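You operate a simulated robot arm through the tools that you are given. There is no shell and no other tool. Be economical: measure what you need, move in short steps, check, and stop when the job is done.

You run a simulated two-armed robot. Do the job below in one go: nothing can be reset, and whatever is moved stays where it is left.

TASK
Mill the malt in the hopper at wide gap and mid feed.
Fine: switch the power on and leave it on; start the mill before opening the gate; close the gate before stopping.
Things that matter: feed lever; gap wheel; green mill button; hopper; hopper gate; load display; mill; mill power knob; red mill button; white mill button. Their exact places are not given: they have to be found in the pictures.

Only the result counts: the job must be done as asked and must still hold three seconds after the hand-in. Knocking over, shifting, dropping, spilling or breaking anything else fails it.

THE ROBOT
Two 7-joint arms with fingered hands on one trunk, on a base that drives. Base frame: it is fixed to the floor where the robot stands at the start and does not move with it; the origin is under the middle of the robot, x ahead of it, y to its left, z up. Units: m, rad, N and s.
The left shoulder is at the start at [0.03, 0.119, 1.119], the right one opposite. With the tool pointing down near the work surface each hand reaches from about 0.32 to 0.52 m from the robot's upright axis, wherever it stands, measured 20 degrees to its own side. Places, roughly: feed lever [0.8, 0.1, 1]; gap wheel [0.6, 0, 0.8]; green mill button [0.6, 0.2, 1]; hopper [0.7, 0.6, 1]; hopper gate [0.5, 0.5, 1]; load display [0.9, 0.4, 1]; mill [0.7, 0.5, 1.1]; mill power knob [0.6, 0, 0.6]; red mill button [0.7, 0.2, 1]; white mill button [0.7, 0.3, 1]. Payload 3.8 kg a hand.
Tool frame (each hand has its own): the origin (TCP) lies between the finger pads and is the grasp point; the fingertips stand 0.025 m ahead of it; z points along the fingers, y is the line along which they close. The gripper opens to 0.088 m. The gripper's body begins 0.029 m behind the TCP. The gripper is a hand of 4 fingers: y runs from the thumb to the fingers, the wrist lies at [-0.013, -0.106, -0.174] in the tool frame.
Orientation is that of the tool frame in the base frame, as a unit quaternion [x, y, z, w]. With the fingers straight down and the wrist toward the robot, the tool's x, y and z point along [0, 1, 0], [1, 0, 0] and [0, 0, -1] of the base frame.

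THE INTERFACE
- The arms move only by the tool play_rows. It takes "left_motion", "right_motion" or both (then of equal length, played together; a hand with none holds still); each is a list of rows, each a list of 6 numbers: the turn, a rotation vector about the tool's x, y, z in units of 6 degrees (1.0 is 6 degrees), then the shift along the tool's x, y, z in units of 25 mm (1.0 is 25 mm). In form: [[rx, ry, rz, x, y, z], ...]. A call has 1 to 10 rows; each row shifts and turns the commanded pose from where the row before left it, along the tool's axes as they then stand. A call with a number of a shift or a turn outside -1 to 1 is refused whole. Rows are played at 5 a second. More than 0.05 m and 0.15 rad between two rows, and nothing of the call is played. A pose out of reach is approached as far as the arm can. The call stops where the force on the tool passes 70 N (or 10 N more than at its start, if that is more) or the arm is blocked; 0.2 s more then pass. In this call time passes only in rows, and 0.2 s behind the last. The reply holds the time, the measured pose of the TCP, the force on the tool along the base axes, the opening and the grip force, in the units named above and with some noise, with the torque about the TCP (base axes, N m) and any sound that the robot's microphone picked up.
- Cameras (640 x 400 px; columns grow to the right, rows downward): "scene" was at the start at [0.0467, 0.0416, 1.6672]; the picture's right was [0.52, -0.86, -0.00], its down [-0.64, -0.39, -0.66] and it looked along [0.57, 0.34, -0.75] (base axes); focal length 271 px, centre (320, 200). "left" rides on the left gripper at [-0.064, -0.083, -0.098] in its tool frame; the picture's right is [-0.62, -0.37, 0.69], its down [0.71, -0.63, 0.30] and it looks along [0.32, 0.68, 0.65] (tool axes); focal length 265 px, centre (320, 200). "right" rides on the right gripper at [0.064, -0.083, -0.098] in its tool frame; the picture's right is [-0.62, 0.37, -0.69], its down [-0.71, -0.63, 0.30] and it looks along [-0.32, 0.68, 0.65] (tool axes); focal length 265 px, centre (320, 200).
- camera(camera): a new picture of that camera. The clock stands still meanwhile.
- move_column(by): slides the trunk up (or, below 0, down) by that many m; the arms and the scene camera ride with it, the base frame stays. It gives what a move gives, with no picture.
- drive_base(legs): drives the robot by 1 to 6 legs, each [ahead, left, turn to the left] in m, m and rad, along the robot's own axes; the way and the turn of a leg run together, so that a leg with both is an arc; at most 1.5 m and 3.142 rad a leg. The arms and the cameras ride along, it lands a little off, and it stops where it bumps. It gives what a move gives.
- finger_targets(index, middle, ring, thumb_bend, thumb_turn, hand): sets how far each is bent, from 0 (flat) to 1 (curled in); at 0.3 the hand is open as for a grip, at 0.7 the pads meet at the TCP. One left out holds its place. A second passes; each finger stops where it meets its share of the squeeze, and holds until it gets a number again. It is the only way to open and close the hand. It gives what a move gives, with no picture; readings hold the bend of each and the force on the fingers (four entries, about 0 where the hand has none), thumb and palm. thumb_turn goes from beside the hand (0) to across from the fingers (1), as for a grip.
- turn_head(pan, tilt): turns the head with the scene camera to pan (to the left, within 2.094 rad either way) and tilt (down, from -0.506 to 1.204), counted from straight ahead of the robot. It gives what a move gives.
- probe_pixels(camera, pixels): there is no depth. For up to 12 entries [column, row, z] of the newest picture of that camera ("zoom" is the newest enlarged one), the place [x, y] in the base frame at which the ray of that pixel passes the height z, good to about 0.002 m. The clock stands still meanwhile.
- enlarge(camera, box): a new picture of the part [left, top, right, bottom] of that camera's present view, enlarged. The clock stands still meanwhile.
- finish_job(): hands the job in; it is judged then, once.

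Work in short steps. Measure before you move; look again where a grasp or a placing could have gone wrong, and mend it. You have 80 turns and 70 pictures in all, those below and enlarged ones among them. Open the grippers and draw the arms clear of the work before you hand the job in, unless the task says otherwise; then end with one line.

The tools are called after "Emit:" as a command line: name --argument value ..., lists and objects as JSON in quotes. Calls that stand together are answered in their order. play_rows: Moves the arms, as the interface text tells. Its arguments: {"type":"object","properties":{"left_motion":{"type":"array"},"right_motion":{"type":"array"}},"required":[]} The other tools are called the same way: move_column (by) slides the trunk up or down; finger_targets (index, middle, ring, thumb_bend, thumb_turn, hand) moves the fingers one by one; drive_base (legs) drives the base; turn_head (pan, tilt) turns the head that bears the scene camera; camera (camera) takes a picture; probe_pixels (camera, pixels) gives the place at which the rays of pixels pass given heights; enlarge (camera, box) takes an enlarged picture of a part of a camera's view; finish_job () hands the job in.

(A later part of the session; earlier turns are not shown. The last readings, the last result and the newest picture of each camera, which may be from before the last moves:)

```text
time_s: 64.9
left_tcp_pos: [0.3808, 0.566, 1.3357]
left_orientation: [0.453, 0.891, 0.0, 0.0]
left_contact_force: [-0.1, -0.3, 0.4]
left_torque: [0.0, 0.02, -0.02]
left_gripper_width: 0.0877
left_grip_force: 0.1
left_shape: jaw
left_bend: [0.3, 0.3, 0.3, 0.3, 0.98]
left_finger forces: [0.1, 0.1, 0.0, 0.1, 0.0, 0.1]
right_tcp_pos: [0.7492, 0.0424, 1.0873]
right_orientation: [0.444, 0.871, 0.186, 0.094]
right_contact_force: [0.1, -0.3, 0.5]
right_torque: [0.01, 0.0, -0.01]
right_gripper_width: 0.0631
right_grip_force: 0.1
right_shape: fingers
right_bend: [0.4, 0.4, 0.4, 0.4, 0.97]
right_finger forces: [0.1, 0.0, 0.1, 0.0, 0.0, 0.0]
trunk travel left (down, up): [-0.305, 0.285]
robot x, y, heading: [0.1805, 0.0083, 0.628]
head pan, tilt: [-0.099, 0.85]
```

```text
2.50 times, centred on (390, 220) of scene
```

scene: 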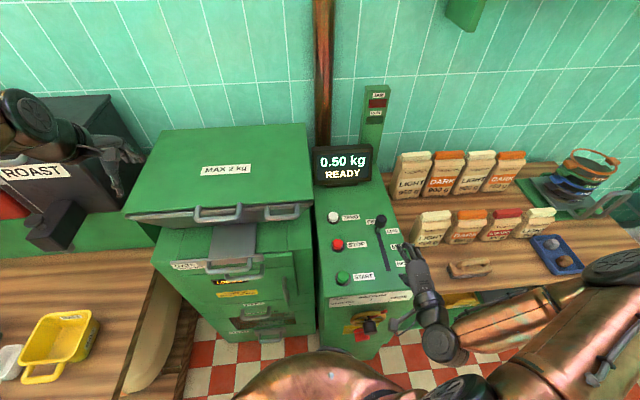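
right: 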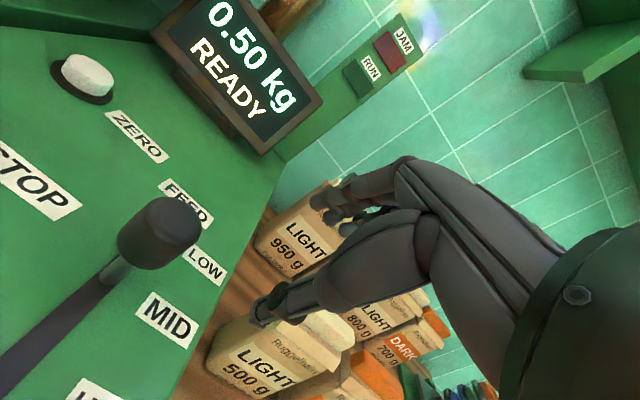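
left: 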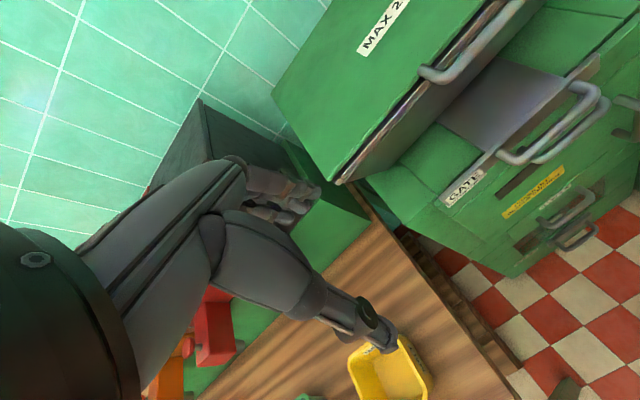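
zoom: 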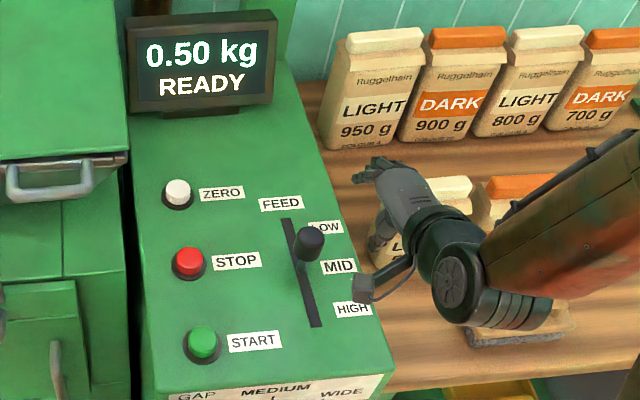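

The lever now points at MID. I lift, rotate the hand vertical and bring the closed fingers above the green button (depth 0.551, Y −0.206).

Emit:
finger_targets --hand "right" --index 0.7 --middle 0.7 --ring 0.7 --thumb_bend 0.7

Emit:
play_rows --right_motion '[[0, 0, 0, 0, 0.33, -0.73], [0, 0, 0, 0, 0.33, -0.73], [1, 0, 0, 1, 0, 0], [1, 0, 0, 1, 0, 0], [1, 0, 0, 1, 0, 0], [1, 0, 0, 1, 0, 0], [0, 0, 0, 1, 0, 0], [0, 0, 0, 1, 0, 0], [0, 0, 0, 1, 0, 0], [0, 0, 0, 1, 0, 0]]'

Emit:
play_rows --right_motion '[[0, 0, 0, 0, -0.8, 0.3], [0, 0, 0, 0, -0.8, 0.5], [0, 0, 0, 0, -0.8, 0.7], [0, 0, 0, 0, -0.7, 0.8]]'

Emit:
camera --camera "right"

Emit:
enlarge --camera "scene" --box '[310, 140, 470, 300]'

```text
time_s: 65.9
left_tcp_pos: [0.3809, 0.5667, 1.336]
left_orientation: [0.453, 0.892, 0.0, 0.0]
left_contact_force: [-0.2, 0.4, -1.0]
left_torque: [-0.02, -0.02, -0.02]
left_gripper_width: 0.0876
left_grip_force: 0.0
left_shape: jaw
left_bend: [0.3, 0.3, 0.3, 0.3, 0.98]
left_finger forces: [0.1, 0.0, 0.0, 0.0, 0.0, 0.0]
right_tcp_pos: [0.7491, 0.0424, 1.0872]
right_orientation: [0.444, 0.871, 0.186, 0.093]
right_contact_force: [-0.1, 0.0, -0.4]
right_torque: [-0.02, -0.02, -0.03]
right_gripper_width: 0.0001
right_grip_force: 0.0
right_shape: fingers
right_bend: [0.7, 0.7, 0.7, 0.7, 0.97]
right_finger forces: [0.1, 0.0, 0.0, 0.0, 0.1, 0.1]
trunk travel left (down, up): [-0.305, 0.285]
robot x, y, heading: [0.1791, 0.0078, 0.63]
head pan, tilt: [-0.099, 0.85]
```

```text
time_s: 68.1
left_tcp_pos: [0.3802, 0.5687, 1.3351]
left_orientation: [0.453, 0.891, -0.001, 0.0]
left_contact_force: [0.0, 0.3, 0.5]
left_torque: [-0.02, -0.01, -0.02]
left_gripper_width: 0.0876
left_grip_force: 0.0
left_shape: jaw
left_bend: [0.3, 0.3, 0.3, 0.3, 0.98]
left_finger forces: [0.1, 0.0, 0.1, 0.0, 0.0, 0.0]
right_tcp_pos: [0.6312, 0.2057, 1.1269]
right_orientation: [0.454, 0.891, 0.0, 0.0]
right_contact_force: [0.4, 0.7, -1.1]
right_torque: [0.04, 0.0, 0.0]
right_gripper_width: 0.0001
right_grip_force: 0.0
right_shape: fingers
right_bend: [0.7, 0.7, 0.7, 0.7, 0.97]
right_finger forces: [0.0, 0.0, 0.1, 0.0, 0.1, 0.0]
trunk travel left (down, up): [-0.305, 0.285]
robot x, y, heading: [0.1817, 0.0069, 0.633]
head pan, tilt: [-0.099, 0.85]
```

```text
time_s: 69.1
left_tcp_pos: [0.3808, 0.5673, 1.3354]
left_orientation: [0.454, 0.891, -0.001, 0.0]
left_contact_force: [0.9, 0.0, 0.3]
left_torque: [0.0, 0.0, 0.0]
left_gripper_width: 0.0875
left_grip_force: 0.0
left_shape: jaw
left_bend: [0.3, 0.3, 0.3, 0.3, 0.98]
left_finger forces: [0.0, 0.0, 0.0, 0.0, 0.1, 0.0]
right_tcp_pos: [0.5701, 0.1591, 1.0699]
right_orientation: [0.456, 0.89, 0.001, -0.001]
right_contact_force: [-0.4, 0.4, -0.3]
right_torque: [0.02, -0.02, 0.01]
right_gripper_width: 0.0
right_grip_force: 0.2
right_shape: fingers
right_bend: [0.7, 0.7, 0.7, 0.7, 0.97]
right_finger forces: [0.1, 0.0, 0.0, 0.1, 0.1, 0.0]
trunk travel left (down, up): [-0.305, 0.285]
robot x, y, heading: [0.1812, 0.012, 0.631]
head pan, tilt: [-0.099, 0.85]
```

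```text
22 pictures are left
```

right: 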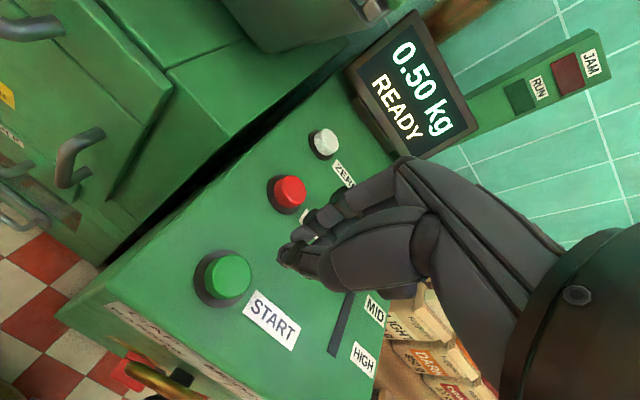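

```text
2.50 times, centred on (390, 220) of scene
```

zoom: 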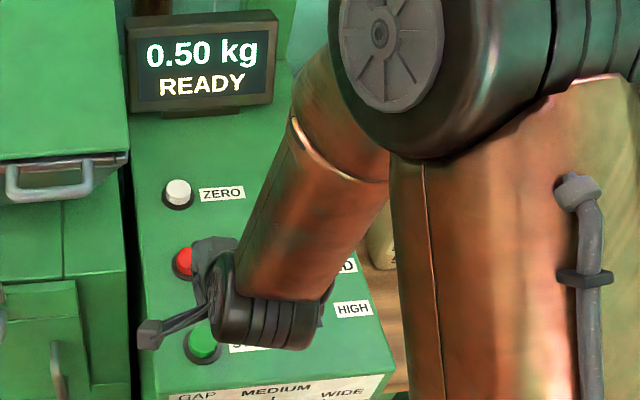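

The green button lies practically on the tool axis. I shift 5 mm back and press down in small steps.

Emit:
play_rows --right_motion '[[0, 0, 0, -0.1, -0.2, 0.8], [0, 0, 0, 0, 0, 0.8], [0, 0, 0, 0, 0, 0.8], [0, 0, 0, 0, 0, 0.5], [0, 0, 0, 0, 0, 0.3], [0, 0, 0, 0, 0, 0.2]]'

Emit:
enlarge --camera "right" --box '[0, 0, 640, 400]'

```text
time_s: 70.5
left_tcp_pos: [0.3782, 0.5651, 1.3361]
left_orientation: [0.453, 0.891, 0.001, 0.0]
left_contact_force: [-1.0, 0.4, -0.3]
left_torque: [0.0, -0.02, 0.02]
left_gripper_width: 0.0873
left_grip_force: 0.1
left_shape: jaw
left_bend: [0.3, 0.3, 0.3, 0.3, 0.98]
left_finger forces: [0.1, 0.0, 0.1, 0.0, 0.0, 0.0]
right_tcp_pos: [0.5662, 0.1553, 0.9864]
right_orientation: [0.454, 0.891, 0.004, 0.002]
right_contact_force: [-1.4, -2.6, 25.0]
right_torque: [-0.07, 0.29, 0.05]
right_gripper_width: 0.0
right_grip_force: 12.4
right_shape: fingers
right_bend: [0.7, 0.7, 0.7, 0.7, 0.98]
right_finger forces: [2.7, 1.2, 0.0, 0.0, 21.1, 0.0]
trunk travel left (down, up): [-0.305, 0.285]
robot x, y, heading: [0.1799, 0.0042, 0.635]
head pan, tilt: [-0.099, 0.85]
heard: click
```

```text
1.00 times, centred on (320, 200) of right (not enlarged: the box is as wide or as high as the picture)
```

zoom: 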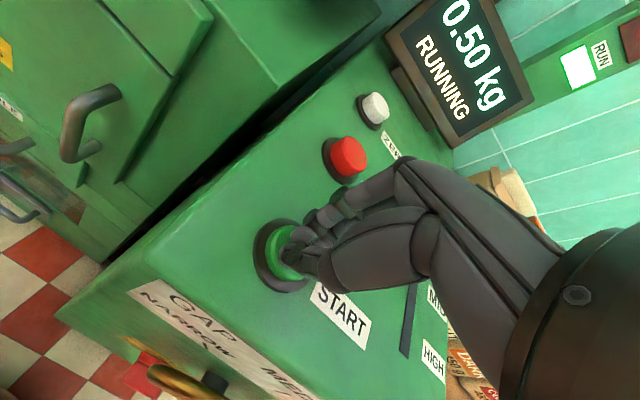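

Click, RUNNING, RUN lamp lit. I lift the right hand off and bring the left hand over the gate area at a safe height for a view.

Emit:
play_rows --right_motion '[[0, 0, 0, 0, 0, -0.5], [0, 0, 0, 0, 0, -0.9], [0, 0, 0, 0, 0, -0.9], [0, 0, 0, 0, 0, 0], [0, 0, 0, 0, 0, 0]]' --left_motion '[[0, 0, 0, -0.9, -0.66, 0.4], [0, 0, 0, -0.9, -0.66, 0.8], [0, 0, 0, -0.9, -0.66, 0.8], [0, 0, 0, -0.9, -0.66, 0.8], [0, 0, 0, -0.9, -0.66, 0.8]]'

Emit:
camera --camera "left"

Emit:
camera --camera "scene"

```text
time_s: 71.7
left_tcp_pos: [0.3793, 0.4279, 1.2464]
left_orientation: [0.454, 0.891, 0.0, 0.0]
left_contact_force: [0.2, 0.2, -0.2]
left_torque: [-0.01, 0.0, 0.0]
left_gripper_width: 0.0875
left_grip_force: 0.0
left_shape: jaw
left_bend: [0.3, 0.3, 0.3, 0.3, 0.98]
left_finger forces: [0.0, 0.0, 0.0, 0.0, 0.1, 0.0]
right_tcp_pos: [0.5666, 0.1538, 1.0425]
right_orientation: [0.454, 0.891, 0.001, -0.001]
right_contact_force: [-0.4, 0.2, 0.2]
right_torque: [0.01, 0.03, 0.01]
right_gripper_width: 0.0
right_grip_force: 0.0
right_shape: fingers
right_bend: [0.7, 0.7, 0.7, 0.7, 0.98]
right_finger forces: [0.1, 0.0, 0.0, 0.1, 0.0, 0.0]
trunk travel left (down, up): [-0.305, 0.285]
robot x, y, heading: [0.1767, 0.0083, 0.629]
head pan, tilt: [-0.099, 0.85]
```

```text
19 pictures are left
```

left: 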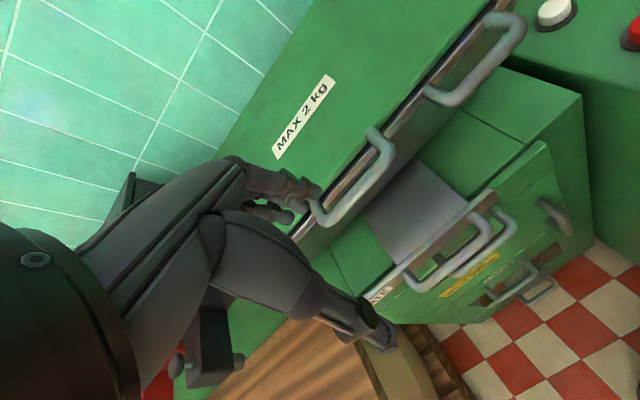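

```text
18 pictures are left
```

scene: 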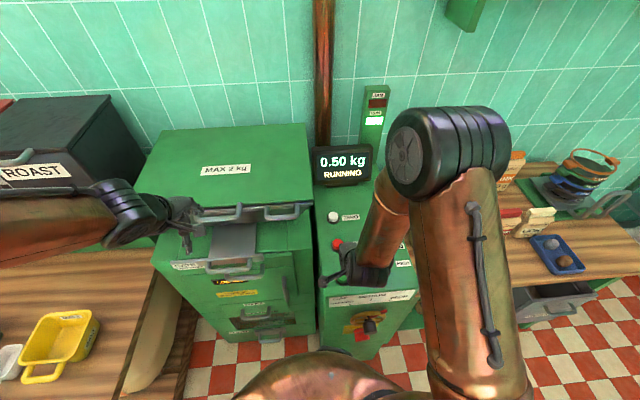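

I probe the gate bar (left image (453,265), scene ≈(236,268)), magnet bar and hopper handle at two heights each.

Emit:
probe_pixels --camera "left" --pixels '[[453, 265, 0.94], [453, 265, 0.96], [453, 265, 0.98], [485, 252, 0.9], [485, 252, 0.94], [355, 192, 1.05], [355, 192, 1.1], [445, 262, 0.96], [462, 198, 0.96]]'

Emit:
enlarge --camera "scene" --box '[150, 190, 310, 300]'

```text
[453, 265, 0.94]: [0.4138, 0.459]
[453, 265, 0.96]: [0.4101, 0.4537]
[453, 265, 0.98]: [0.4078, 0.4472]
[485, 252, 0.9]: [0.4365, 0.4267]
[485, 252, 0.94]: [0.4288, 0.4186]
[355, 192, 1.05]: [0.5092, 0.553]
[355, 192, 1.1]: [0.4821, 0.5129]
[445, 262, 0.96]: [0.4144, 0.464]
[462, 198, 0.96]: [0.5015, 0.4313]
```

```text
3.64 times, centred on (230, 245) of scene
```

zoom: 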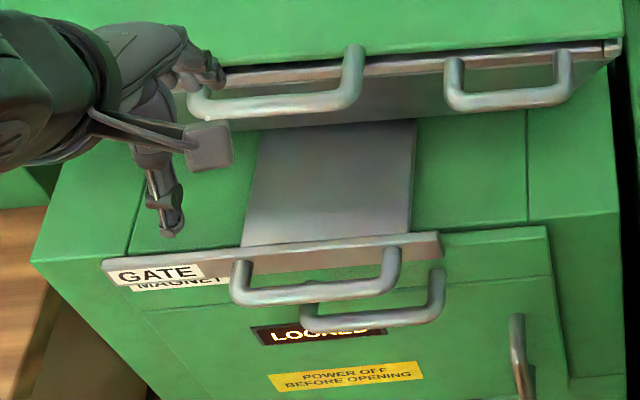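

Now probe the same features in the enlarged scene view.

Emit:
probe_pixels --camera "zoom" --pixels '[[315, 293, 0.94], [315, 293, 0.96], [315, 293, 0.98], [375, 322, 0.9], [375, 322, 0.94], [270, 104, 1.05], [270, 104, 1.1], [270, 250, 0.96], [240, 295, 0.96], [392, 284, 0.96]]'

```text
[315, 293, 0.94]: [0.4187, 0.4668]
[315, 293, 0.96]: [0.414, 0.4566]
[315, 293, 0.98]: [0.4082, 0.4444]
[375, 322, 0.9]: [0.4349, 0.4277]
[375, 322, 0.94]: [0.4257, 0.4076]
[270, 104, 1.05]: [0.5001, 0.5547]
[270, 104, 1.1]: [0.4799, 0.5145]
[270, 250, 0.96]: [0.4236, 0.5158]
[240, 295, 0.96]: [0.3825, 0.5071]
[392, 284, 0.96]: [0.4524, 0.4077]
```

Gate bar: depth 0.597, Y 0.123, z 0.968; magnet bar 6 cm below; crossbar ~3.5 cm behind. I narrow the left fingers to ~3.5 cm and descend above the bar.

Emit:
finger_targets --hand "left" --index 0.54 --middle 0.54 --ring 0.54 --thumb_bend 0.54

Emit:
play_rows --left_motion '[[0, 0, 0, 0, 0.2, 0.9], [0, 0, 0, 0, 0.2, 0.9], [0, 0, 0, 0, 0.2, 0.9], [0, 0, 0, 0, 0.2, 0.9], [0, 0, 0, 0, 0.2, 0.9], [0, 0, 0, 0, 0.2, 0.9], [0, 0, 0, 0, 0.2, 0.9], [0, 0, 0, 0, 0.1, 0.9]]'

Emit:
camera --camera "left"

```text
time_s: 72.7
left_tcp_pos: [0.3797, 0.4286, 1.2449]
left_orientation: [0.454, 0.891, 0.0, 0.0]
left_contact_force: [-0.4, 0.4, 0.4]
left_torque: [-0.02, 0.0, 0.0]
left_gripper_width: 0.0334
left_grip_force: 0.2
left_shape: fingers
left_bend: [0.54, 0.54, 0.54, 0.54, 0.98]
left_finger forces: [0.1, 0.1, 0.0, 0.0, 0.0, 0.1]
right_tcp_pos: [0.5676, 0.1542, 1.0418]
right_orientation: [0.454, 0.891, 0.0, -0.001]
right_contact_force: [0.0, 0.5, 0.9]
right_torque: [0.01, 0.02, -0.03]
right_gripper_width: 0.0001
right_grip_force: 0.0
right_shape: fingers
right_bend: [0.7, 0.7, 0.7, 0.7, 0.98]
right_finger forces: [0.0, 0.0, 0.1, 0.0, 0.1, 0.1]
trunk travel left (down, up): [-0.305, 0.285]
robot x, y, heading: [0.1782, 0.0097, 0.63]
head pan, tilt: [-0.099, 0.85]
```

```text
time_s: 74.5
left_tcp_pos: [0.4091, 0.4506, 1.0644]
left_orientation: [0.453, 0.891, -0.001, 0.0]
left_contact_force: [-0.4, -0.1, 0.3]
left_torque: [0.05, 0.0, 0.0]
left_gripper_width: 0.0333
left_grip_force: 0.1
left_shape: fingers
left_bend: [0.54, 0.54, 0.54, 0.54, 0.98]
left_finger forces: [0.1, 0.1, 0.0, 0.0, 0.1, 0.1]
right_tcp_pos: [0.5674, 0.1543, 1.0422]
right_orientation: [0.454, 0.891, 0.0, 0.001]
right_contact_force: [-0.5, 0.9, 0.2]
right_torque: [-0.02, -0.04, -0.02]
right_gripper_width: 0.0
right_grip_force: 0.0
right_shape: fingers
right_bend: [0.7, 0.7, 0.7, 0.7, 0.98]
right_finger forces: [0.0, 0.0, 0.0, 0.0, 0.0, 0.0]
trunk travel left (down, up): [-0.305, 0.285]
robot x, y, heading: [0.1829, 0.0055, 0.626]
head pan, tilt: [-0.099, 0.85]
```

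```text
16 pictures are left
```

left: 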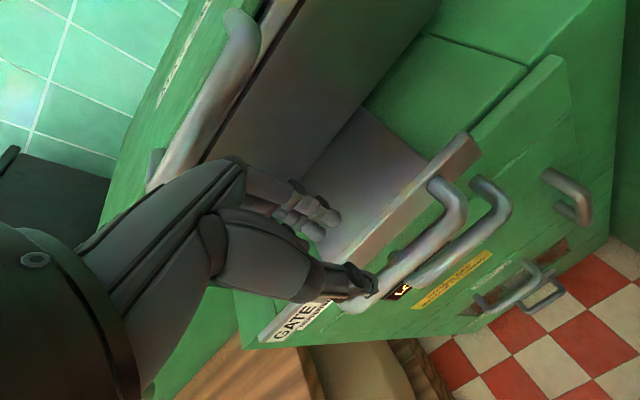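

The bar passes right through the tool axis (predicted pixel (403,267)). I descend 9.5 cm with force watching.

Emit:
play_rows --left_motion '[[0, 0, 0, 0, 0, 0.8], [0, 0, 0, 0, 0, 0.8], [0, 0, 0, 0, 0, 0.8], [0, 0, 0, 0, 0, 0.8], [0, 0, 0, 0, 0, 0.5]]'

Emit:
camera --camera "left"

```text
time_s: 75.6
left_tcp_pos: [0.4175, 0.4535, 0.9976]
left_orientation: [0.457, 0.889, 0.022, 0.005]
left_contact_force: [-15.0, -7.1, 49.1]
left_torque: [1.07, -0.48, 0.23]
left_gripper_width: 0.0252
left_grip_force: 27.2
left_shape: fingers
left_bend: [0.61, 0.8, 0.63, 0.54, 0.98]
left_finger forces: [11.0, 27.6, 15.1, 0.1, 0.1, 0.0]
right_tcp_pos: [0.564, 0.1532, 1.0431]
right_orientation: [0.453, 0.892, 0.002, 0.001]
right_contact_force: [0.2, 0.1, -0.4]
right_torque: [-0.02, -0.01, 0.0]
right_gripper_width: 0.0
right_grip_force: 0.1
right_shape: fingers
right_bend: [0.7, 0.7, 0.7, 0.7, 0.98]
right_finger forces: [0.1, 0.0, 0.0, 0.0, 0.1, 0.0]
trunk travel left (down, up): [-0.305, 0.285]
robot x, y, heading: [0.1788, 0.0042, 0.632]
head pan, tilt: [-0.099, 0.85]
stopped in row 5 (left hand): the force on the tool passed its limit (the readings are from after the stop); the commanded pose is now the measured one
```

```text
15 pictures are left
```

left: 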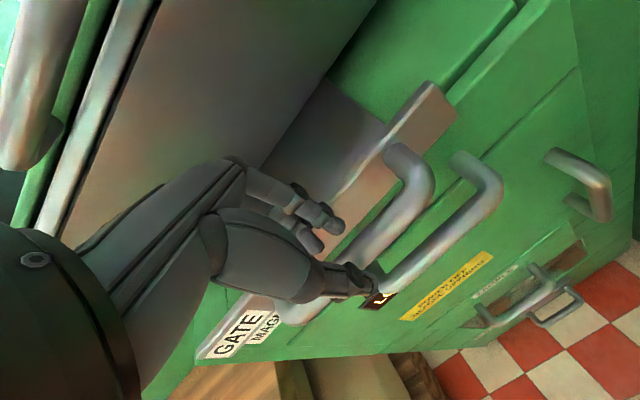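

The fingertips landed on top of the bar; the curl brings the tips inward. I lift, open the fingers more (thumb stays), shift 1.3 cm back and descend again.

Emit:
play_rows --left_motion '[[0, 0, 0, 0, 0, -0.7], [0, 0, 0, 0, -0.27, -0.7], [0, 0, 0, 0, -0.27, 0]]'

Emit:
finger_targets --hand "left" --index 0.4 --middle 0.4 --ring 0.4 --thumb_bend 0.5

Emit:
play_rows --left_motion '[[0, 0, 0, 0, 0, 0.5], [0, 0, 0, 0, 0, 0.5], [0, 0, 0, 0, 0, 0.5], [0, 0, 0, 0, 0, 0.4], [0, 0, 0, 0, 0, 0.4], [0, 0, 0, 0, 0, 0.3]]'

Emit:
camera --camera "left"

```text
time_s: 76.4
left_tcp_pos: [0.405, 0.4464, 1.026]
left_orientation: [0.456, 0.89, 0.015, 0.002]
left_contact_force: [-0.2, -0.4, -0.7]
left_torque: [0.0, -0.01, 0.0]
left_gripper_width: 0.033
left_grip_force: 0.1
left_shape: fingers
left_bend: [0.54, 0.54, 0.54, 0.54, 0.98]
left_finger forces: [0.1, 0.1, 0.0, 0.0, 0.1, 0.0]
right_tcp_pos: [0.5659, 0.1552, 1.0416]
right_orientation: [0.454, 0.891, 0.0, 0.0]
right_contact_force: [-0.3, -0.5, 0.6]
right_torque: [-0.01, 0.0, -0.02]
right_gripper_width: 0.0
right_grip_force: 0.1
right_shape: fingers
right_bend: [0.7, 0.7, 0.7, 0.7, 0.98]
right_finger forces: [0.0, 0.0, 0.1, 0.0, 0.1, 0.0]
trunk travel left (down, up): [-0.305, 0.285]
robot x, y, heading: [0.18, 0.0085, 0.631]
head pan, tilt: [-0.099, 0.85]
```

```text
time_s: 77.4
left_tcp_pos: [0.406, 0.4459, 1.0263]
left_orientation: [0.456, 0.89, 0.015, 0.001]
left_contact_force: [-0.1, -0.1, -0.4]
left_torque: [-0.02, -0.01, 0.01]
left_gripper_width: 0.052
left_grip_force: 0.0
left_shape: fingers
left_bend: [0.4, 0.4, 0.4, 0.5, 0.98]
left_finger forces: [0.0, 0.0, 0.0, 0.1, 0.0, 0.0]
right_tcp_pos: [0.5665, 0.1564, 1.0413]
right_orientation: [0.454, 0.891, 0.0, -0.001]
right_contact_force: [-0.1, 0.1, 0.5]
right_torque: [0.0, 0.01, -0.02]
right_gripper_width: 0.0
right_grip_force: 0.1
right_shape: fingers
right_bend: [0.7, 0.7, 0.7, 0.7, 0.98]
right_finger forces: [0.0, 0.1, 0.1, 0.0, 0.0, 0.0]
trunk travel left (down, up): [-0.305, 0.285]
robot x, y, heading: [0.1789, 0.006, 0.632]
head pan, tilt: [-0.099, 0.85]
```

```text
time_s: 78.2
left_tcp_pos: [0.4132, 0.4499, 1.0073]
left_orientation: [0.459, 0.888, 0.032, 0.007]
left_contact_force: [-8.6, -2.0, 38.6]
left_torque: [0.8, -0.85, 0.13]
left_gripper_width: 0.0491
left_grip_force: 19.8
left_shape: fingers
left_bend: [0.43, 0.39, 0.4, 0.5, 0.98]
left_finger forces: [16.5, 22.6, 0.0, 0.0, 0.1, 0.1]
right_tcp_pos: [0.5658, 0.1558, 1.0429]
right_orientation: [0.453, 0.891, 0.001, 0.0]
right_contact_force: [0.2, 0.1, -0.3]
right_torque: [-0.05, 0.03, 0.0]
right_gripper_width: 0.0
right_grip_force: 0.0
right_shape: fingers
right_bend: [0.7, 0.7, 0.7, 0.7, 0.98]
right_finger forces: [0.0, 0.0, 0.0, 0.0, 0.1, 0.0]
trunk travel left (down, up): [-0.305, 0.285]
robot x, y, heading: [0.1824, 0.0056, 0.635]
head pan, tilt: [-0.099, 0.85]
stopped in row 3 (left hand): the force on the tool passed its limit (the readings are from after the stop); the commanded pose is now the measured one
```

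```text
14 pictures are left
```

left: 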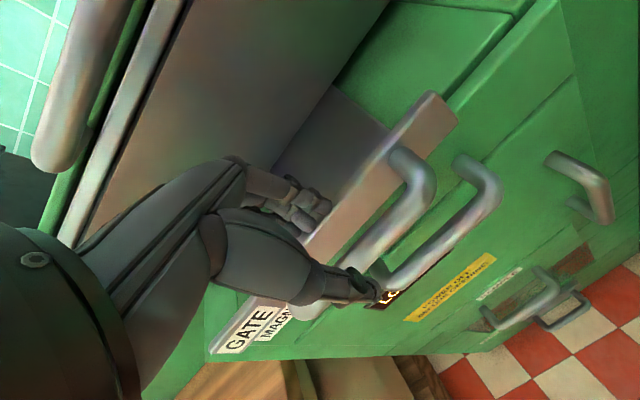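

Now they touched the crossbar top; the gap is between these settings. I lift, set fingers at 0.47, straighten and try with TCP at depth 0.597.

Emit:
play_rows --left_motion '[[0, 0, 0, 0, 0, -0.7], [0.6, 0, 0, 0, -0.1, -0.5]]'

Emit:
finger_targets --hand "left" --index 0.47 --middle 0.47 --ring 0.47 --thumb_bend 0.47

Emit:
play_rows --left_motion '[[0, 0, 0, 0, 0, 0.5], [0, 0, 0, 0, 0, 0.5], [0, 0, 0, 0, 0, 0.4], [0, 0, 0, 0, 0, 0.4], [0, 0, 0, 0, 0, 0.3], [0, 0, 0, 0, 0, 0.3]]'

```text
time_s: 78.8
left_tcp_pos: [0.4079, 0.4473, 1.0332]
left_orientation: [0.458, 0.889, -0.002, -0.009]
left_contact_force: [-0.3, -0.5, 0.3]
left_torque: [-0.01, -0.01, 0.01]
left_gripper_width: 0.0525
left_grip_force: 0.0
left_shape: fingers
left_bend: [0.4, 0.4, 0.4, 0.5, 0.98]
left_finger forces: [0.0, 0.1, 0.0, 0.1, 0.1, 0.0]
right_tcp_pos: [0.5671, 0.155, 1.043]
right_orientation: [0.453, 0.891, 0.0, -0.001]
right_contact_force: [-0.8, -0.2, -0.2]
right_torque: [-0.03, -0.02, 0.02]
right_gripper_width: 0.0001
right_grip_force: 0.1
right_shape: fingers
right_bend: [0.7, 0.7, 0.7, 0.7, 0.98]
right_finger forces: [0.1, 0.0, 0.0, 0.1, 0.0, 0.1]
trunk travel left (down, up): [-0.305, 0.285]
robot x, y, heading: [0.1801, 0.0106, 0.636]
head pan, tilt: [-0.099, 0.85]
```

```text
time_s: 79.8
left_tcp_pos: [0.4084, 0.4475, 1.0328]
left_orientation: [0.458, 0.889, -0.001, -0.008]
left_contact_force: [0.4, -0.6, 0.3]
left_torque: [0.0, 0.02, 0.01]
left_gripper_width: 0.0481
left_grip_force: 0.1
left_shape: fingers
left_bend: [0.47, 0.47, 0.47, 0.47, 0.98]
left_finger forces: [0.1, 0.0, 0.0, 0.0, 0.1, 0.0]
right_tcp_pos: [0.5666, 0.1559, 1.0419]
right_orientation: [0.453, 0.891, 0.001, 0.0]
right_contact_force: [0.0, 0.4, 0.0]
right_torque: [0.0, -0.01, 0.01]
right_gripper_width: 0.0
right_grip_force: 0.1
right_shape: fingers
right_bend: [0.7, 0.7, 0.7, 0.7, 0.98]
right_finger forces: [0.1, 0.1, 0.0, 0.0, 0.1, 0.0]
trunk travel left (down, up): [-0.305, 0.285]
robot x, y, heading: [0.1788, 0.0047, 0.633]
head pan, tilt: [-0.099, 0.85]
```

```text
time_s: 80.9
left_tcp_pos: [0.4114, 0.4484, 0.9973]
left_orientation: [0.462, 0.887, 0.015, -0.003]
left_contact_force: [-13.6, -8.0, 42.6]
left_torque: [1.04, -0.62, 0.24]
left_gripper_width: 0.0414
left_grip_force: 23.6
left_shape: fingers
left_bend: [0.53, 0.81, 0.56, 0.47, 0.98]
left_finger forces: [7.5, 28.3, 11.3, 0.1, 0.0, 0.0]
right_tcp_pos: [0.5637, 0.1533, 1.0436]
right_orientation: [0.452, 0.892, 0.001, 0.0]
right_contact_force: [0.7, 0.1, -0.2]
right_torque: [0.01, -0.01, -0.02]
right_gripper_width: 0.0
right_grip_force: 0.1
right_shape: fingers
right_bend: [0.7, 0.7, 0.7, 0.7, 0.98]
right_finger forces: [0.0, 0.1, 0.1, 0.0, 0.0, 0.1]
trunk travel left (down, up): [-0.305, 0.285]
robot x, y, heading: [0.1776, 0.0075, 0.64]
head pan, tilt: [-0.099, 0.85]
stopped in row 5 (left hand): the force on the tool passed its limit (the readings are from after the stop); the commanded pose is now the measured one
```

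Still landing on the bar, the vertical hook is too tight. I change to a horizontal grip (fingers above, thumb below the bar): lift, raise trunk 8 cm, back off, pitch to horizontal.

Emit:
play_rows --left_motion '[[0, 0, 0, 0, 0, -0.6], [0, 0, 0, 0, 0, -0.8], [0, 0, 0, 0, -0.6, -0.2], [0, 0, 0, 0, -0.8, 0], [0, 0, 0, 0, -0.8, 0], [0, 0, 0, 0, -0.8, 0]]'

Emit:
move_column --by 0.08

Emit:
play_rows --left_motion '[[-1, 0, 0, 0, 0, 0], [-1, 0, 0, 0, 0, 0], [-1, 0, 0, 0, 0, 0], [-1, 0, 0, 0, 0, 0], [-1, 0, 0, 0, 0, 0], [-1, 0, 0, 0, 0, 0], [-1, 0, 0, 0, 0, 0], [-1, 0, 0, 0, 0, 0]]'

```text
time_s: 82.3
left_tcp_pos: [0.3498, 0.4058, 1.0309]
left_orientation: [0.46, 0.888, 0.011, -0.006]
left_contact_force: [-0.3, 0.1, 0.1]
left_torque: [-0.01, -0.04, 0.02]
left_gripper_width: 0.0478
left_grip_force: 0.1
left_shape: fingers
left_bend: [0.47, 0.47, 0.47, 0.47, 0.98]
left_finger forces: [0.1, 0.0, 0.1, 0.0, 0.0, 0.0]
right_tcp_pos: [0.5657, 0.1559, 1.0412]
right_orientation: [0.454, 0.891, 0.001, 0.0]
right_contact_force: [-0.9, 0.7, 0.1]
right_torque: [-0.01, -0.02, 0.0]
right_gripper_width: 0.0
right_grip_force: 0.1
right_shape: fingers
right_bend: [0.7, 0.7, 0.7, 0.7, 0.98]
right_finger forces: [0.0, 0.0, 0.0, 0.1, 0.1, 0.0]
trunk travel left (down, up): [-0.305, 0.285]
robot x, y, heading: [0.1821, 0.0101, 0.631]
head pan, tilt: [-0.099, 0.85]
```

```text
time_s: 83.5
left_tcp_pos: [0.3503, 0.4054, 1.1098]
left_orientation: [0.46, 0.888, 0.008, -0.006]
left_contact_force: [-0.9, -0.5, -0.2]
left_torque: [0.01, -0.01, 0.02]
left_gripper_width: 0.0477
left_grip_force: 0.2
left_shape: fingers
left_bend: [0.47, 0.47, 0.47, 0.47, 0.98]
left_finger forces: [0.0, 0.0, 0.0, 0.1, 0.0, 0.0]
right_tcp_pos: [0.5666, 0.1559, 1.1217]
right_orientation: [0.453, 0.891, 0.0, -0.001]
right_contact_force: [0.2, 0.7, 0.5]
right_torque: [-0.03, 0.02, -0.01]
right_gripper_width: 0.0
right_grip_force: 0.2
right_shape: fingers
right_bend: [0.7, 0.7, 0.7, 0.7, 0.98]
right_finger forces: [0.0, 0.1, 0.1, 0.0, 0.0, 0.0]
trunk travel left (down, up): [-0.385, 0.205]
robot x, y, heading: [0.1841, 0.0072, 0.63]
head pan, tilt: [-0.099, 0.85]
```

```text
time_s: 85.3
left_tcp_pos: [0.311, 0.4566, 1.1358]
left_orientation: [0.439, 0.811, 0.342, 0.183]
left_contact_force: [-0.1, 0.3, -0.5]
left_torque: [0.01, 0.02, -0.01]
left_gripper_width: 0.0478
left_grip_force: 0.1
left_shape: fingers
left_bend: [0.47, 0.47, 0.47, 0.47, 0.98]
left_finger forces: [0.1, 0.0, 0.1, 0.1, 0.1, 0.0]
left hand out of reach, approached as far as the arm can: row 2, 3, 4, 5, 6, 7, 8
right_tcp_pos: [0.5652, 0.1553, 1.1221]
right_orientation: [0.453, 0.892, 0.0, 0.0]
right_contact_force: [0.0, 0.9, 0.7]
right_torque: [-0.01, -0.01, 0.0]
right_gripper_width: 0.0
right_grip_force: 0.1
right_shape: fingers
right_bend: [0.7, 0.7, 0.7, 0.7, 0.98]
right_finger forces: [0.0, 0.1, 0.0, 0.1, 0.1, 0.1]
trunk travel left (down, up): [-0.385, 0.205]
robot x, y, heading: [0.1788, 0.0068, 0.637]
head pan, tilt: [-0.099, 0.85]
```

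The arm is folded too tightly; it drifted left but reached ~46°. I continue the pitch while moving down a little.

Emit:
play_rows --left_motion '[[-1, 0, 0, 0, 0, 0.3], [-1, 0, 0, 0, 0, 0.3], [-1, 0, 0, 0, -0.3, 0.3], [-1, 0, 0, 0, -0.4, 0], [-1, 0, 0, 0, -0.5, 0], [-1, 0, 0, 0, -0.5, 0], [-1, 0, 0, 0, -0.5, 0]]'

Emit:
camera --camera "scene"

```text
time_s: 86.9
left_tcp_pos: [0.2752, 0.4953, 1.0841]
left_orientation: [0.341, 0.635, 0.612, 0.326]
left_contact_force: [0.1, -0.1, -0.6]
left_torque: [0.02, -0.01, 0.01]
left_gripper_width: 0.0479
left_grip_force: 0.0
left_shape: fingers
left_bend: [0.47, 0.47, 0.47, 0.47, 0.98]
left_finger forces: [0.1, 0.0, 0.0, 0.0, 0.1, 0.0]
left hand out of reach, approached as far as the arm can: row 1, 2, 3
right_tcp_pos: [0.5676, 0.1565, 1.1223]
right_orientation: [0.453, 0.891, 0.0, 0.0]
right_contact_force: [0.2, -0.1, -0.2]
right_torque: [0.0, 0.02, 0.02]
right_gripper_width: 0.0
right_grip_force: 0.1
right_shape: fingers
right_bend: [0.7, 0.7, 0.7, 0.7, 0.98]
right_finger forces: [0.1, 0.1, 0.0, 0.0, 0.0, 0.0]
trunk travel left (down, up): [-0.385, 0.205]
robot x, y, heading: [0.178, 0.0056, 0.632]
head pan, tilt: [-0.099, 0.85]
```

```text
13 pictures are left
```

scene: 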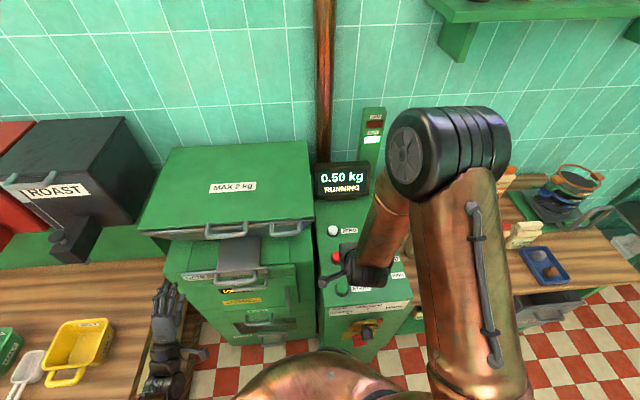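

Hand is horizontal at depth 0.514, Y 0.238, z 1.084. I shift right 11.5 cm, then down to the bar height, staying in front of it.

Emit:
play_rows --left_motion '[[0, 0, 0, -0.92, 0, 0], [0, 0, 0, -0.92, 0, 0], [0, 0, 0, -0.92, 0, 0], [0, 0, 0, -0.92, -0.3, 0], [0, 0, 0, -0.92, -0.5, 0], [0, 0, 0, 0, -0.9, 0], [0, 0, 0, 0, -0.9, 0], [0, 0, 0, 0, -0.9, 0], [0, 0, 0, 0, -0.9, 0]]'

Emit:
camera --camera "left"

Emit:
enlarge --camera "scene" --box '[130, 190, 310, 330]'

```text
time_s: 88.9
left_tcp_pos: [0.3341, 0.3959, 0.9737]
left_orientation: [0.342, 0.635, 0.611, 0.326]
left_contact_force: [-0.4, -0.3, -0.3]
left_torque: [0.01, -0.01, 0.0]
left_gripper_width: 0.0479
left_grip_force: 0.0
left_shape: fingers
left_bend: [0.47, 0.47, 0.47, 0.47, 0.98]
left_finger forces: [0.0, 0.1, 0.0, 0.0, 0.0, 0.0]
right_tcp_pos: [0.5681, 0.1559, 1.1226]
right_orientation: [0.453, 0.892, 0.0, -0.001]
right_contact_force: [0.1, 0.3, 0.1]
right_torque: [0.03, -0.01, 0.02]
right_gripper_width: 0.0003
right_grip_force: 0.0
right_shape: fingers
right_bend: [0.7, 0.7, 0.7, 0.7, 0.98]
right_finger forces: [0.0, 0.0, 0.0, 0.0, 0.1, 0.0]
trunk travel left (down, up): [-0.385, 0.205]
robot x, y, heading: [0.181, 0.0041, 0.635]
head pan, tilt: [-0.099, 0.85]
```

```text
12 pictures are left
```

left: 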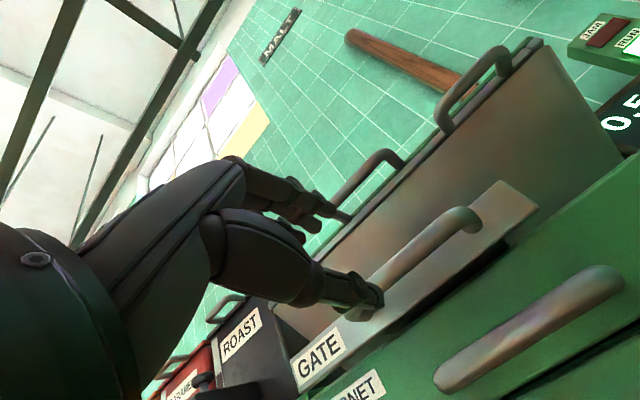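

```text
2.86 times, centred on (220, 260) of scene
```

zoom: 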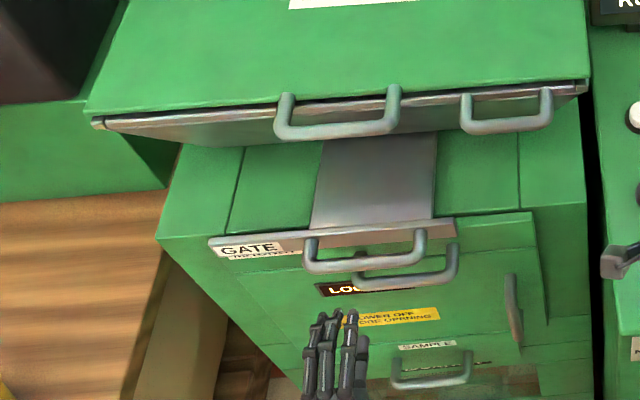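

The bar lies on the tool axis (predicted (401,266)). I advance 8.8 cm and close.

Emit:
play_rows --left_motion '[[0, 0, 0, 0, 0, 0.8], [0, 0, 0, 0, 0, 0.8], [0, 0, 0, 0, 0, 0.8], [0, 0, 0, 0, 0, 0.6], [0, 0, 0, 0, 0, 0.5]]'

Emit:
finger_targets --hand "left" --index 0.75 --middle 0.75 --ring 0.75 --thumb_bend 0.75

Emit:
camera --camera "left"

```text
time_s: 90.1
left_tcp_pos: [0.4085, 0.4448, 0.9693]
left_orientation: [0.342, 0.636, 0.61, 0.326]
left_contact_force: [0.3, 0.2, 0.3]
left_torque: [-0.01, 0.0, 0.02]
left_gripper_width: 0.0478
left_grip_force: 0.0
left_shape: fingers
left_bend: [0.47, 0.47, 0.47, 0.47, 0.98]
left_finger forces: [0.1, 0.0, 0.0, 0.0, 0.1, 0.0]
right_tcp_pos: [0.5659, 0.1554, 1.1225]
right_orientation: [0.453, 0.892, 0.001, 0.0]
right_contact_force: [-0.5, 0.2, 0.6]
right_torque: [0.02, 0.03, 0.03]
right_gripper_width: 0.0002
right_grip_force: 0.1
right_shape: fingers
right_bend: [0.7, 0.7, 0.7, 0.7, 0.98]
right_finger forces: [0.0, 0.1, 0.0, 0.1, 0.0, 0.0]
trunk travel left (down, up): [-0.385, 0.205]
robot x, y, heading: [0.1818, 0.0098, 0.634]
head pan, tilt: [-0.099, 0.85]
```

```text
time_s: 91.1
left_tcp_pos: [0.4075, 0.4431, 0.9694]
left_orientation: [0.342, 0.635, 0.611, 0.326]
left_contact_force: [1.0, 0.5, 1.8]
left_torque: [0.0, 0.07, 0.0]
left_gripper_width: 0.0
left_grip_force: 0.8
left_shape: fingers
left_bend: [0.74, 0.75, 0.74, 0.72, 0.97]
left_finger forces: [0.5, 0.1, 1.7, 0.0, 0.0, 0.0]
right_tcp_pos: [0.5655, 0.1552, 1.1217]
right_orientation: [0.454, 0.891, 0.0, -0.001]
right_contact_force: [-0.2, -0.2, -0.2]
right_torque: [0.05, 0.0, 0.0]
right_gripper_width: 0.0
right_grip_force: 0.0
right_shape: fingers
right_bend: [0.7, 0.7, 0.7, 0.7, 0.98]
right_finger forces: [0.0, 0.0, 0.0, 0.0, 0.0, 0.0]
trunk travel left (down, up): [-0.385, 0.205]
robot x, y, heading: [0.1816, 0.0061, 0.635]
head pan, tilt: [-0.099, 0.85]
```

```text
10 pictures are left
```

left: 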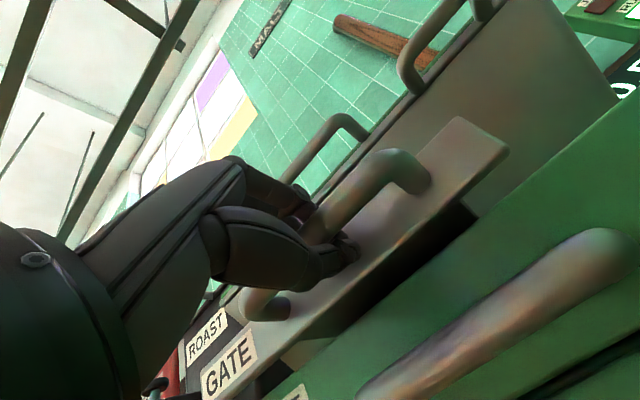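

The fingers seem curled around the bar (bar enters the hand at (330,215)). I pull 2.5 cm and read the force.

Emit:
play_rows --left_motion '[[0, 0, 0, 0, 0, -0.5], [0, 0, 0, 0, 0, -0.5]]'

Emit:
enlarge --camera "scene" --box '[130, 150, 390, 330]'

```text
time_s: 91.7
left_tcp_pos: [0.3871, 0.4309, 0.9696]
left_orientation: [0.342, 0.636, 0.61, 0.326]
left_contact_force: [2.3, -0.4, 1.1]
left_torque: [0.04, 0.01, -0.01]
left_gripper_width: 0.0004
left_grip_force: 1.1
left_shape: fingers
left_bend: [0.74, 0.75, 0.74, 0.72, 0.97]
left_finger forces: [0.0, 0.0, 1.7, 0.0, 0.2, 0.0]
right_tcp_pos: [0.5678, 0.1558, 1.1227]
right_orientation: [0.453, 0.892, 0.0, -0.001]
right_contact_force: [0.2, 0.0, -0.1]
right_torque: [0.01, 0.03, -0.02]
right_gripper_width: 0.0
right_grip_force: 0.0
right_shape: fingers
right_bend: [0.7, 0.7, 0.7, 0.7, 0.98]
right_finger forces: [0.0, 0.0, 0.0, 0.0, 0.0, 0.1]
trunk travel left (down, up): [-0.385, 0.205]
robot x, y, heading: [0.1825, 0.0059, 0.631]
head pan, tilt: [-0.099, 0.85]
```

```text
2.22 times, centred on (260, 240) of scene
```

zoom: 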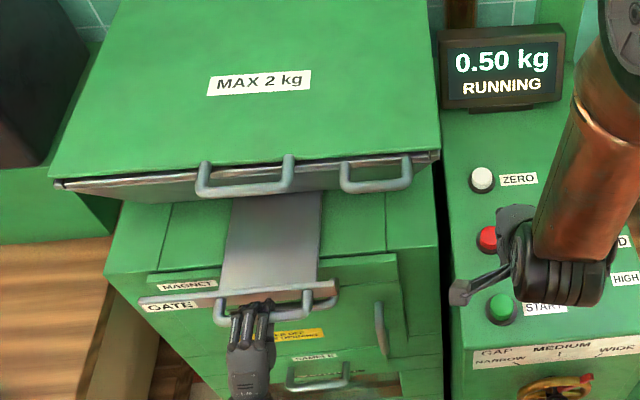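

The gate slides out easily (crossbar now ahead of the MAGNET label). I pull 6 cm further.

Emit:
play_rows --left_motion '[[0, 0, 0, 0, 0, -0.6], [0, 0, 0, 0, 0, -0.6], [0, 0, 0, 0, 0, -0.6], [0, 0, 0, 0, 0, -0.6]]'

Emit:
enlarge --camera "scene" --box '[130, 130, 410, 330]'

```text
time_s: 92.7
left_tcp_pos: [0.3421, 0.4026, 0.9735]
left_orientation: [0.342, 0.635, 0.611, 0.327]
left_contact_force: [27.8, 16.8, 6.7]
left_torque: [0.18, 0.08, -0.15]
left_gripper_width: 0.0063
left_grip_force: 16.8
left_shape: fingers
left_bend: [0.72, 0.68, 0.67, 0.67, 0.97]
left_finger forces: [8.9, 7.6, 7.5, 0.0, 9.6, 0.0]
right_tcp_pos: [0.5728, 0.1596, 1.1198]
right_orientation: [0.454, 0.891, -0.002, -0.003]
right_contact_force: [0.0, 0.0, -0.5]
right_torque: [0.01, 0.0, 0.01]
right_gripper_width: 0.0
right_grip_force: 0.1
right_shape: fingers
right_bend: [0.7, 0.7, 0.7, 0.7, 0.98]
right_finger forces: [0.0, 0.0, 0.0, 0.0, 0.0, 0.0]
trunk travel left (down, up): [-0.385, 0.205]
robot x, y, heading: [0.1811, 0.0076, 0.638]
head pan, tilt: [-0.099, 0.85]
```

```text
2.00 times, centred on (270, 230) of scene
```

zoom: 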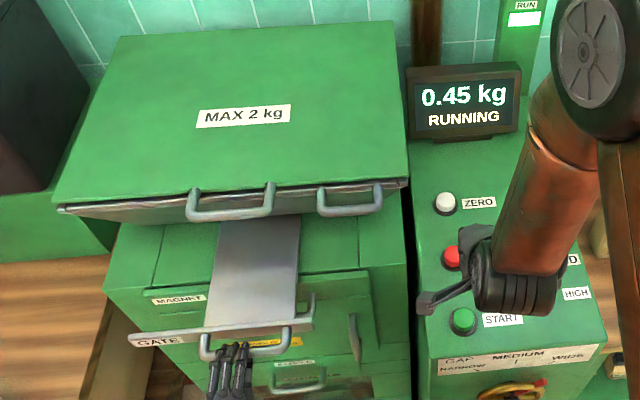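

Gate fully open (stop felt at 32 N), load 0.45 kg and falling. I ease the pull and meanwhile move the right hand above the red button.

Emit:
play_rows --left_motion '[[0, 0, 0, 0, 0, 0.15], [0, 0, 0, 0, 0, 0], [0, 0, 0, 0, 0, 0], [0, 0, 0, 0, 0, 0], [0, 0, 0, 0, 0, 0], [0, 0, 0, 0, 0, 0], [0, 0, 0, 0, 0, 0], [0, 0, 0, 0, 0, 0], [0, 0, 0, 0, 0, 0], [0, 0, 0, 0, 0, 0]]' --right_motion '[[0, 0, 0, 0, 0.9, 0], [0, 0, 0, 0, 0.9, 0], [0, 0, 0, 0, 0.9, 0], [0, 0, 0, 0, 0.9, 0], [0, 0, 0, 0, 0.9, 0], [0, 0, 0, 0, 0, 0.6], [0, 0, 0, 0, 0, 0.6], [0, 0, 0, 0, 0, 0], [0, 0, 0, 0, 0, 0], [0, 0, 0, 0, 0, 0]]'

Emit:
play_rows --left_motion '[[0, 0, 0, 0, 0, 0], [0, 0, 0, 0, 0, 0], [0, 0, 0, 0, 0, 0], [0, 0, 0, 0, 0, 0], [0, 0, 0, 0, 0, 0], [0, 0, 0, 0, 0, 0], [0, 0, 0, 0, 0, 0], [0, 0, 0, 0, 0, 0], [0, 0, 0, 0, 0, 0], [0, 0, 0, 0, 0, 0]]'

Emit:
camera --camera "right"

```text
time_s: 94.9
left_tcp_pos: [0.3401, 0.3987, 0.9738]
left_orientation: [0.341, 0.635, 0.611, 0.326]
left_contact_force: [-1.8, 2.4, 15.5]
left_torque: [0.34, -0.18, 0.08]
left_gripper_width: 0.0056
left_grip_force: 13.2
left_shape: fingers
left_bend: [0.73, 0.66, 0.67, 0.67, 0.97]
left_finger forces: [8.4, 6.5, 5.9, 0.0, 5.9, 0.1]
right_tcp_pos: [0.6565, 0.2206, 1.0929]
right_orientation: [0.453, 0.891, 0.002, 0.0]
right_contact_force: [-0.1, -0.5, -0.9]
right_torque: [-0.02, -0.02, 0.0]
right_gripper_width: 0.0003
right_grip_force: 0.0
right_shape: fingers
right_bend: [0.7, 0.7, 0.7, 0.7, 0.98]
right_finger forces: [0.0, 0.0, 0.1, 0.0, 0.0, 0.0]
trunk travel left (down, up): [-0.385, 0.205]
robot x, y, heading: [0.1776, 0.0072, 0.629]
head pan, tilt: [-0.099, 0.85]
```

```text
time_s: 97.1
left_tcp_pos: [0.3403, 0.4008, 0.9732]
left_orientation: [0.342, 0.635, 0.611, 0.327]
left_contact_force: [-2.4, 3.1, 16.5]
left_torque: [0.33, -0.2, 0.09]
left_gripper_width: 0.0056
left_grip_force: 13.5
left_shape: fingers
left_bend: [0.73, 0.66, 0.67, 0.67, 0.97]
left_finger forces: [8.4, 6.3, 5.9, 0.0, 6.0, 0.2]
right_tcp_pos: [0.6576, 0.2218, 1.092]
right_orientation: [0.453, 0.891, 0.001, -0.001]
right_contact_force: [-0.7, -0.2, 0.4]
right_torque: [-0.04, -0.01, -0.02]
right_gripper_width: 0.0
right_grip_force: 0.0
right_shape: fingers
right_bend: [0.7, 0.7, 0.7, 0.7, 0.98]
right_finger forces: [0.1, 0.0, 0.1, 0.0, 0.0, 0.0]
trunk travel left (down, up): [-0.385, 0.205]
robot x, y, heading: [0.1845, 0.0071, 0.636]
head pan, tilt: [-0.099, 0.85]
```

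```text
7 pictures are left
```

right: 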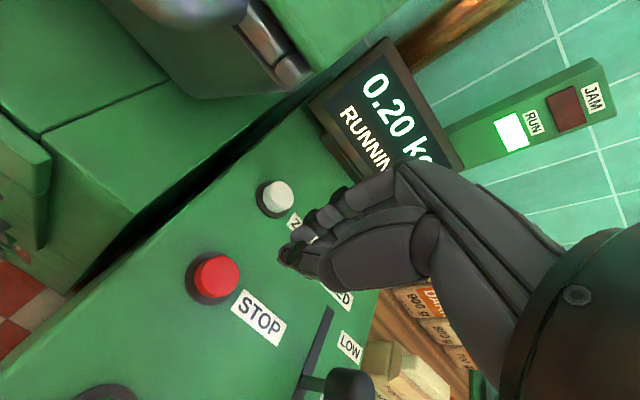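

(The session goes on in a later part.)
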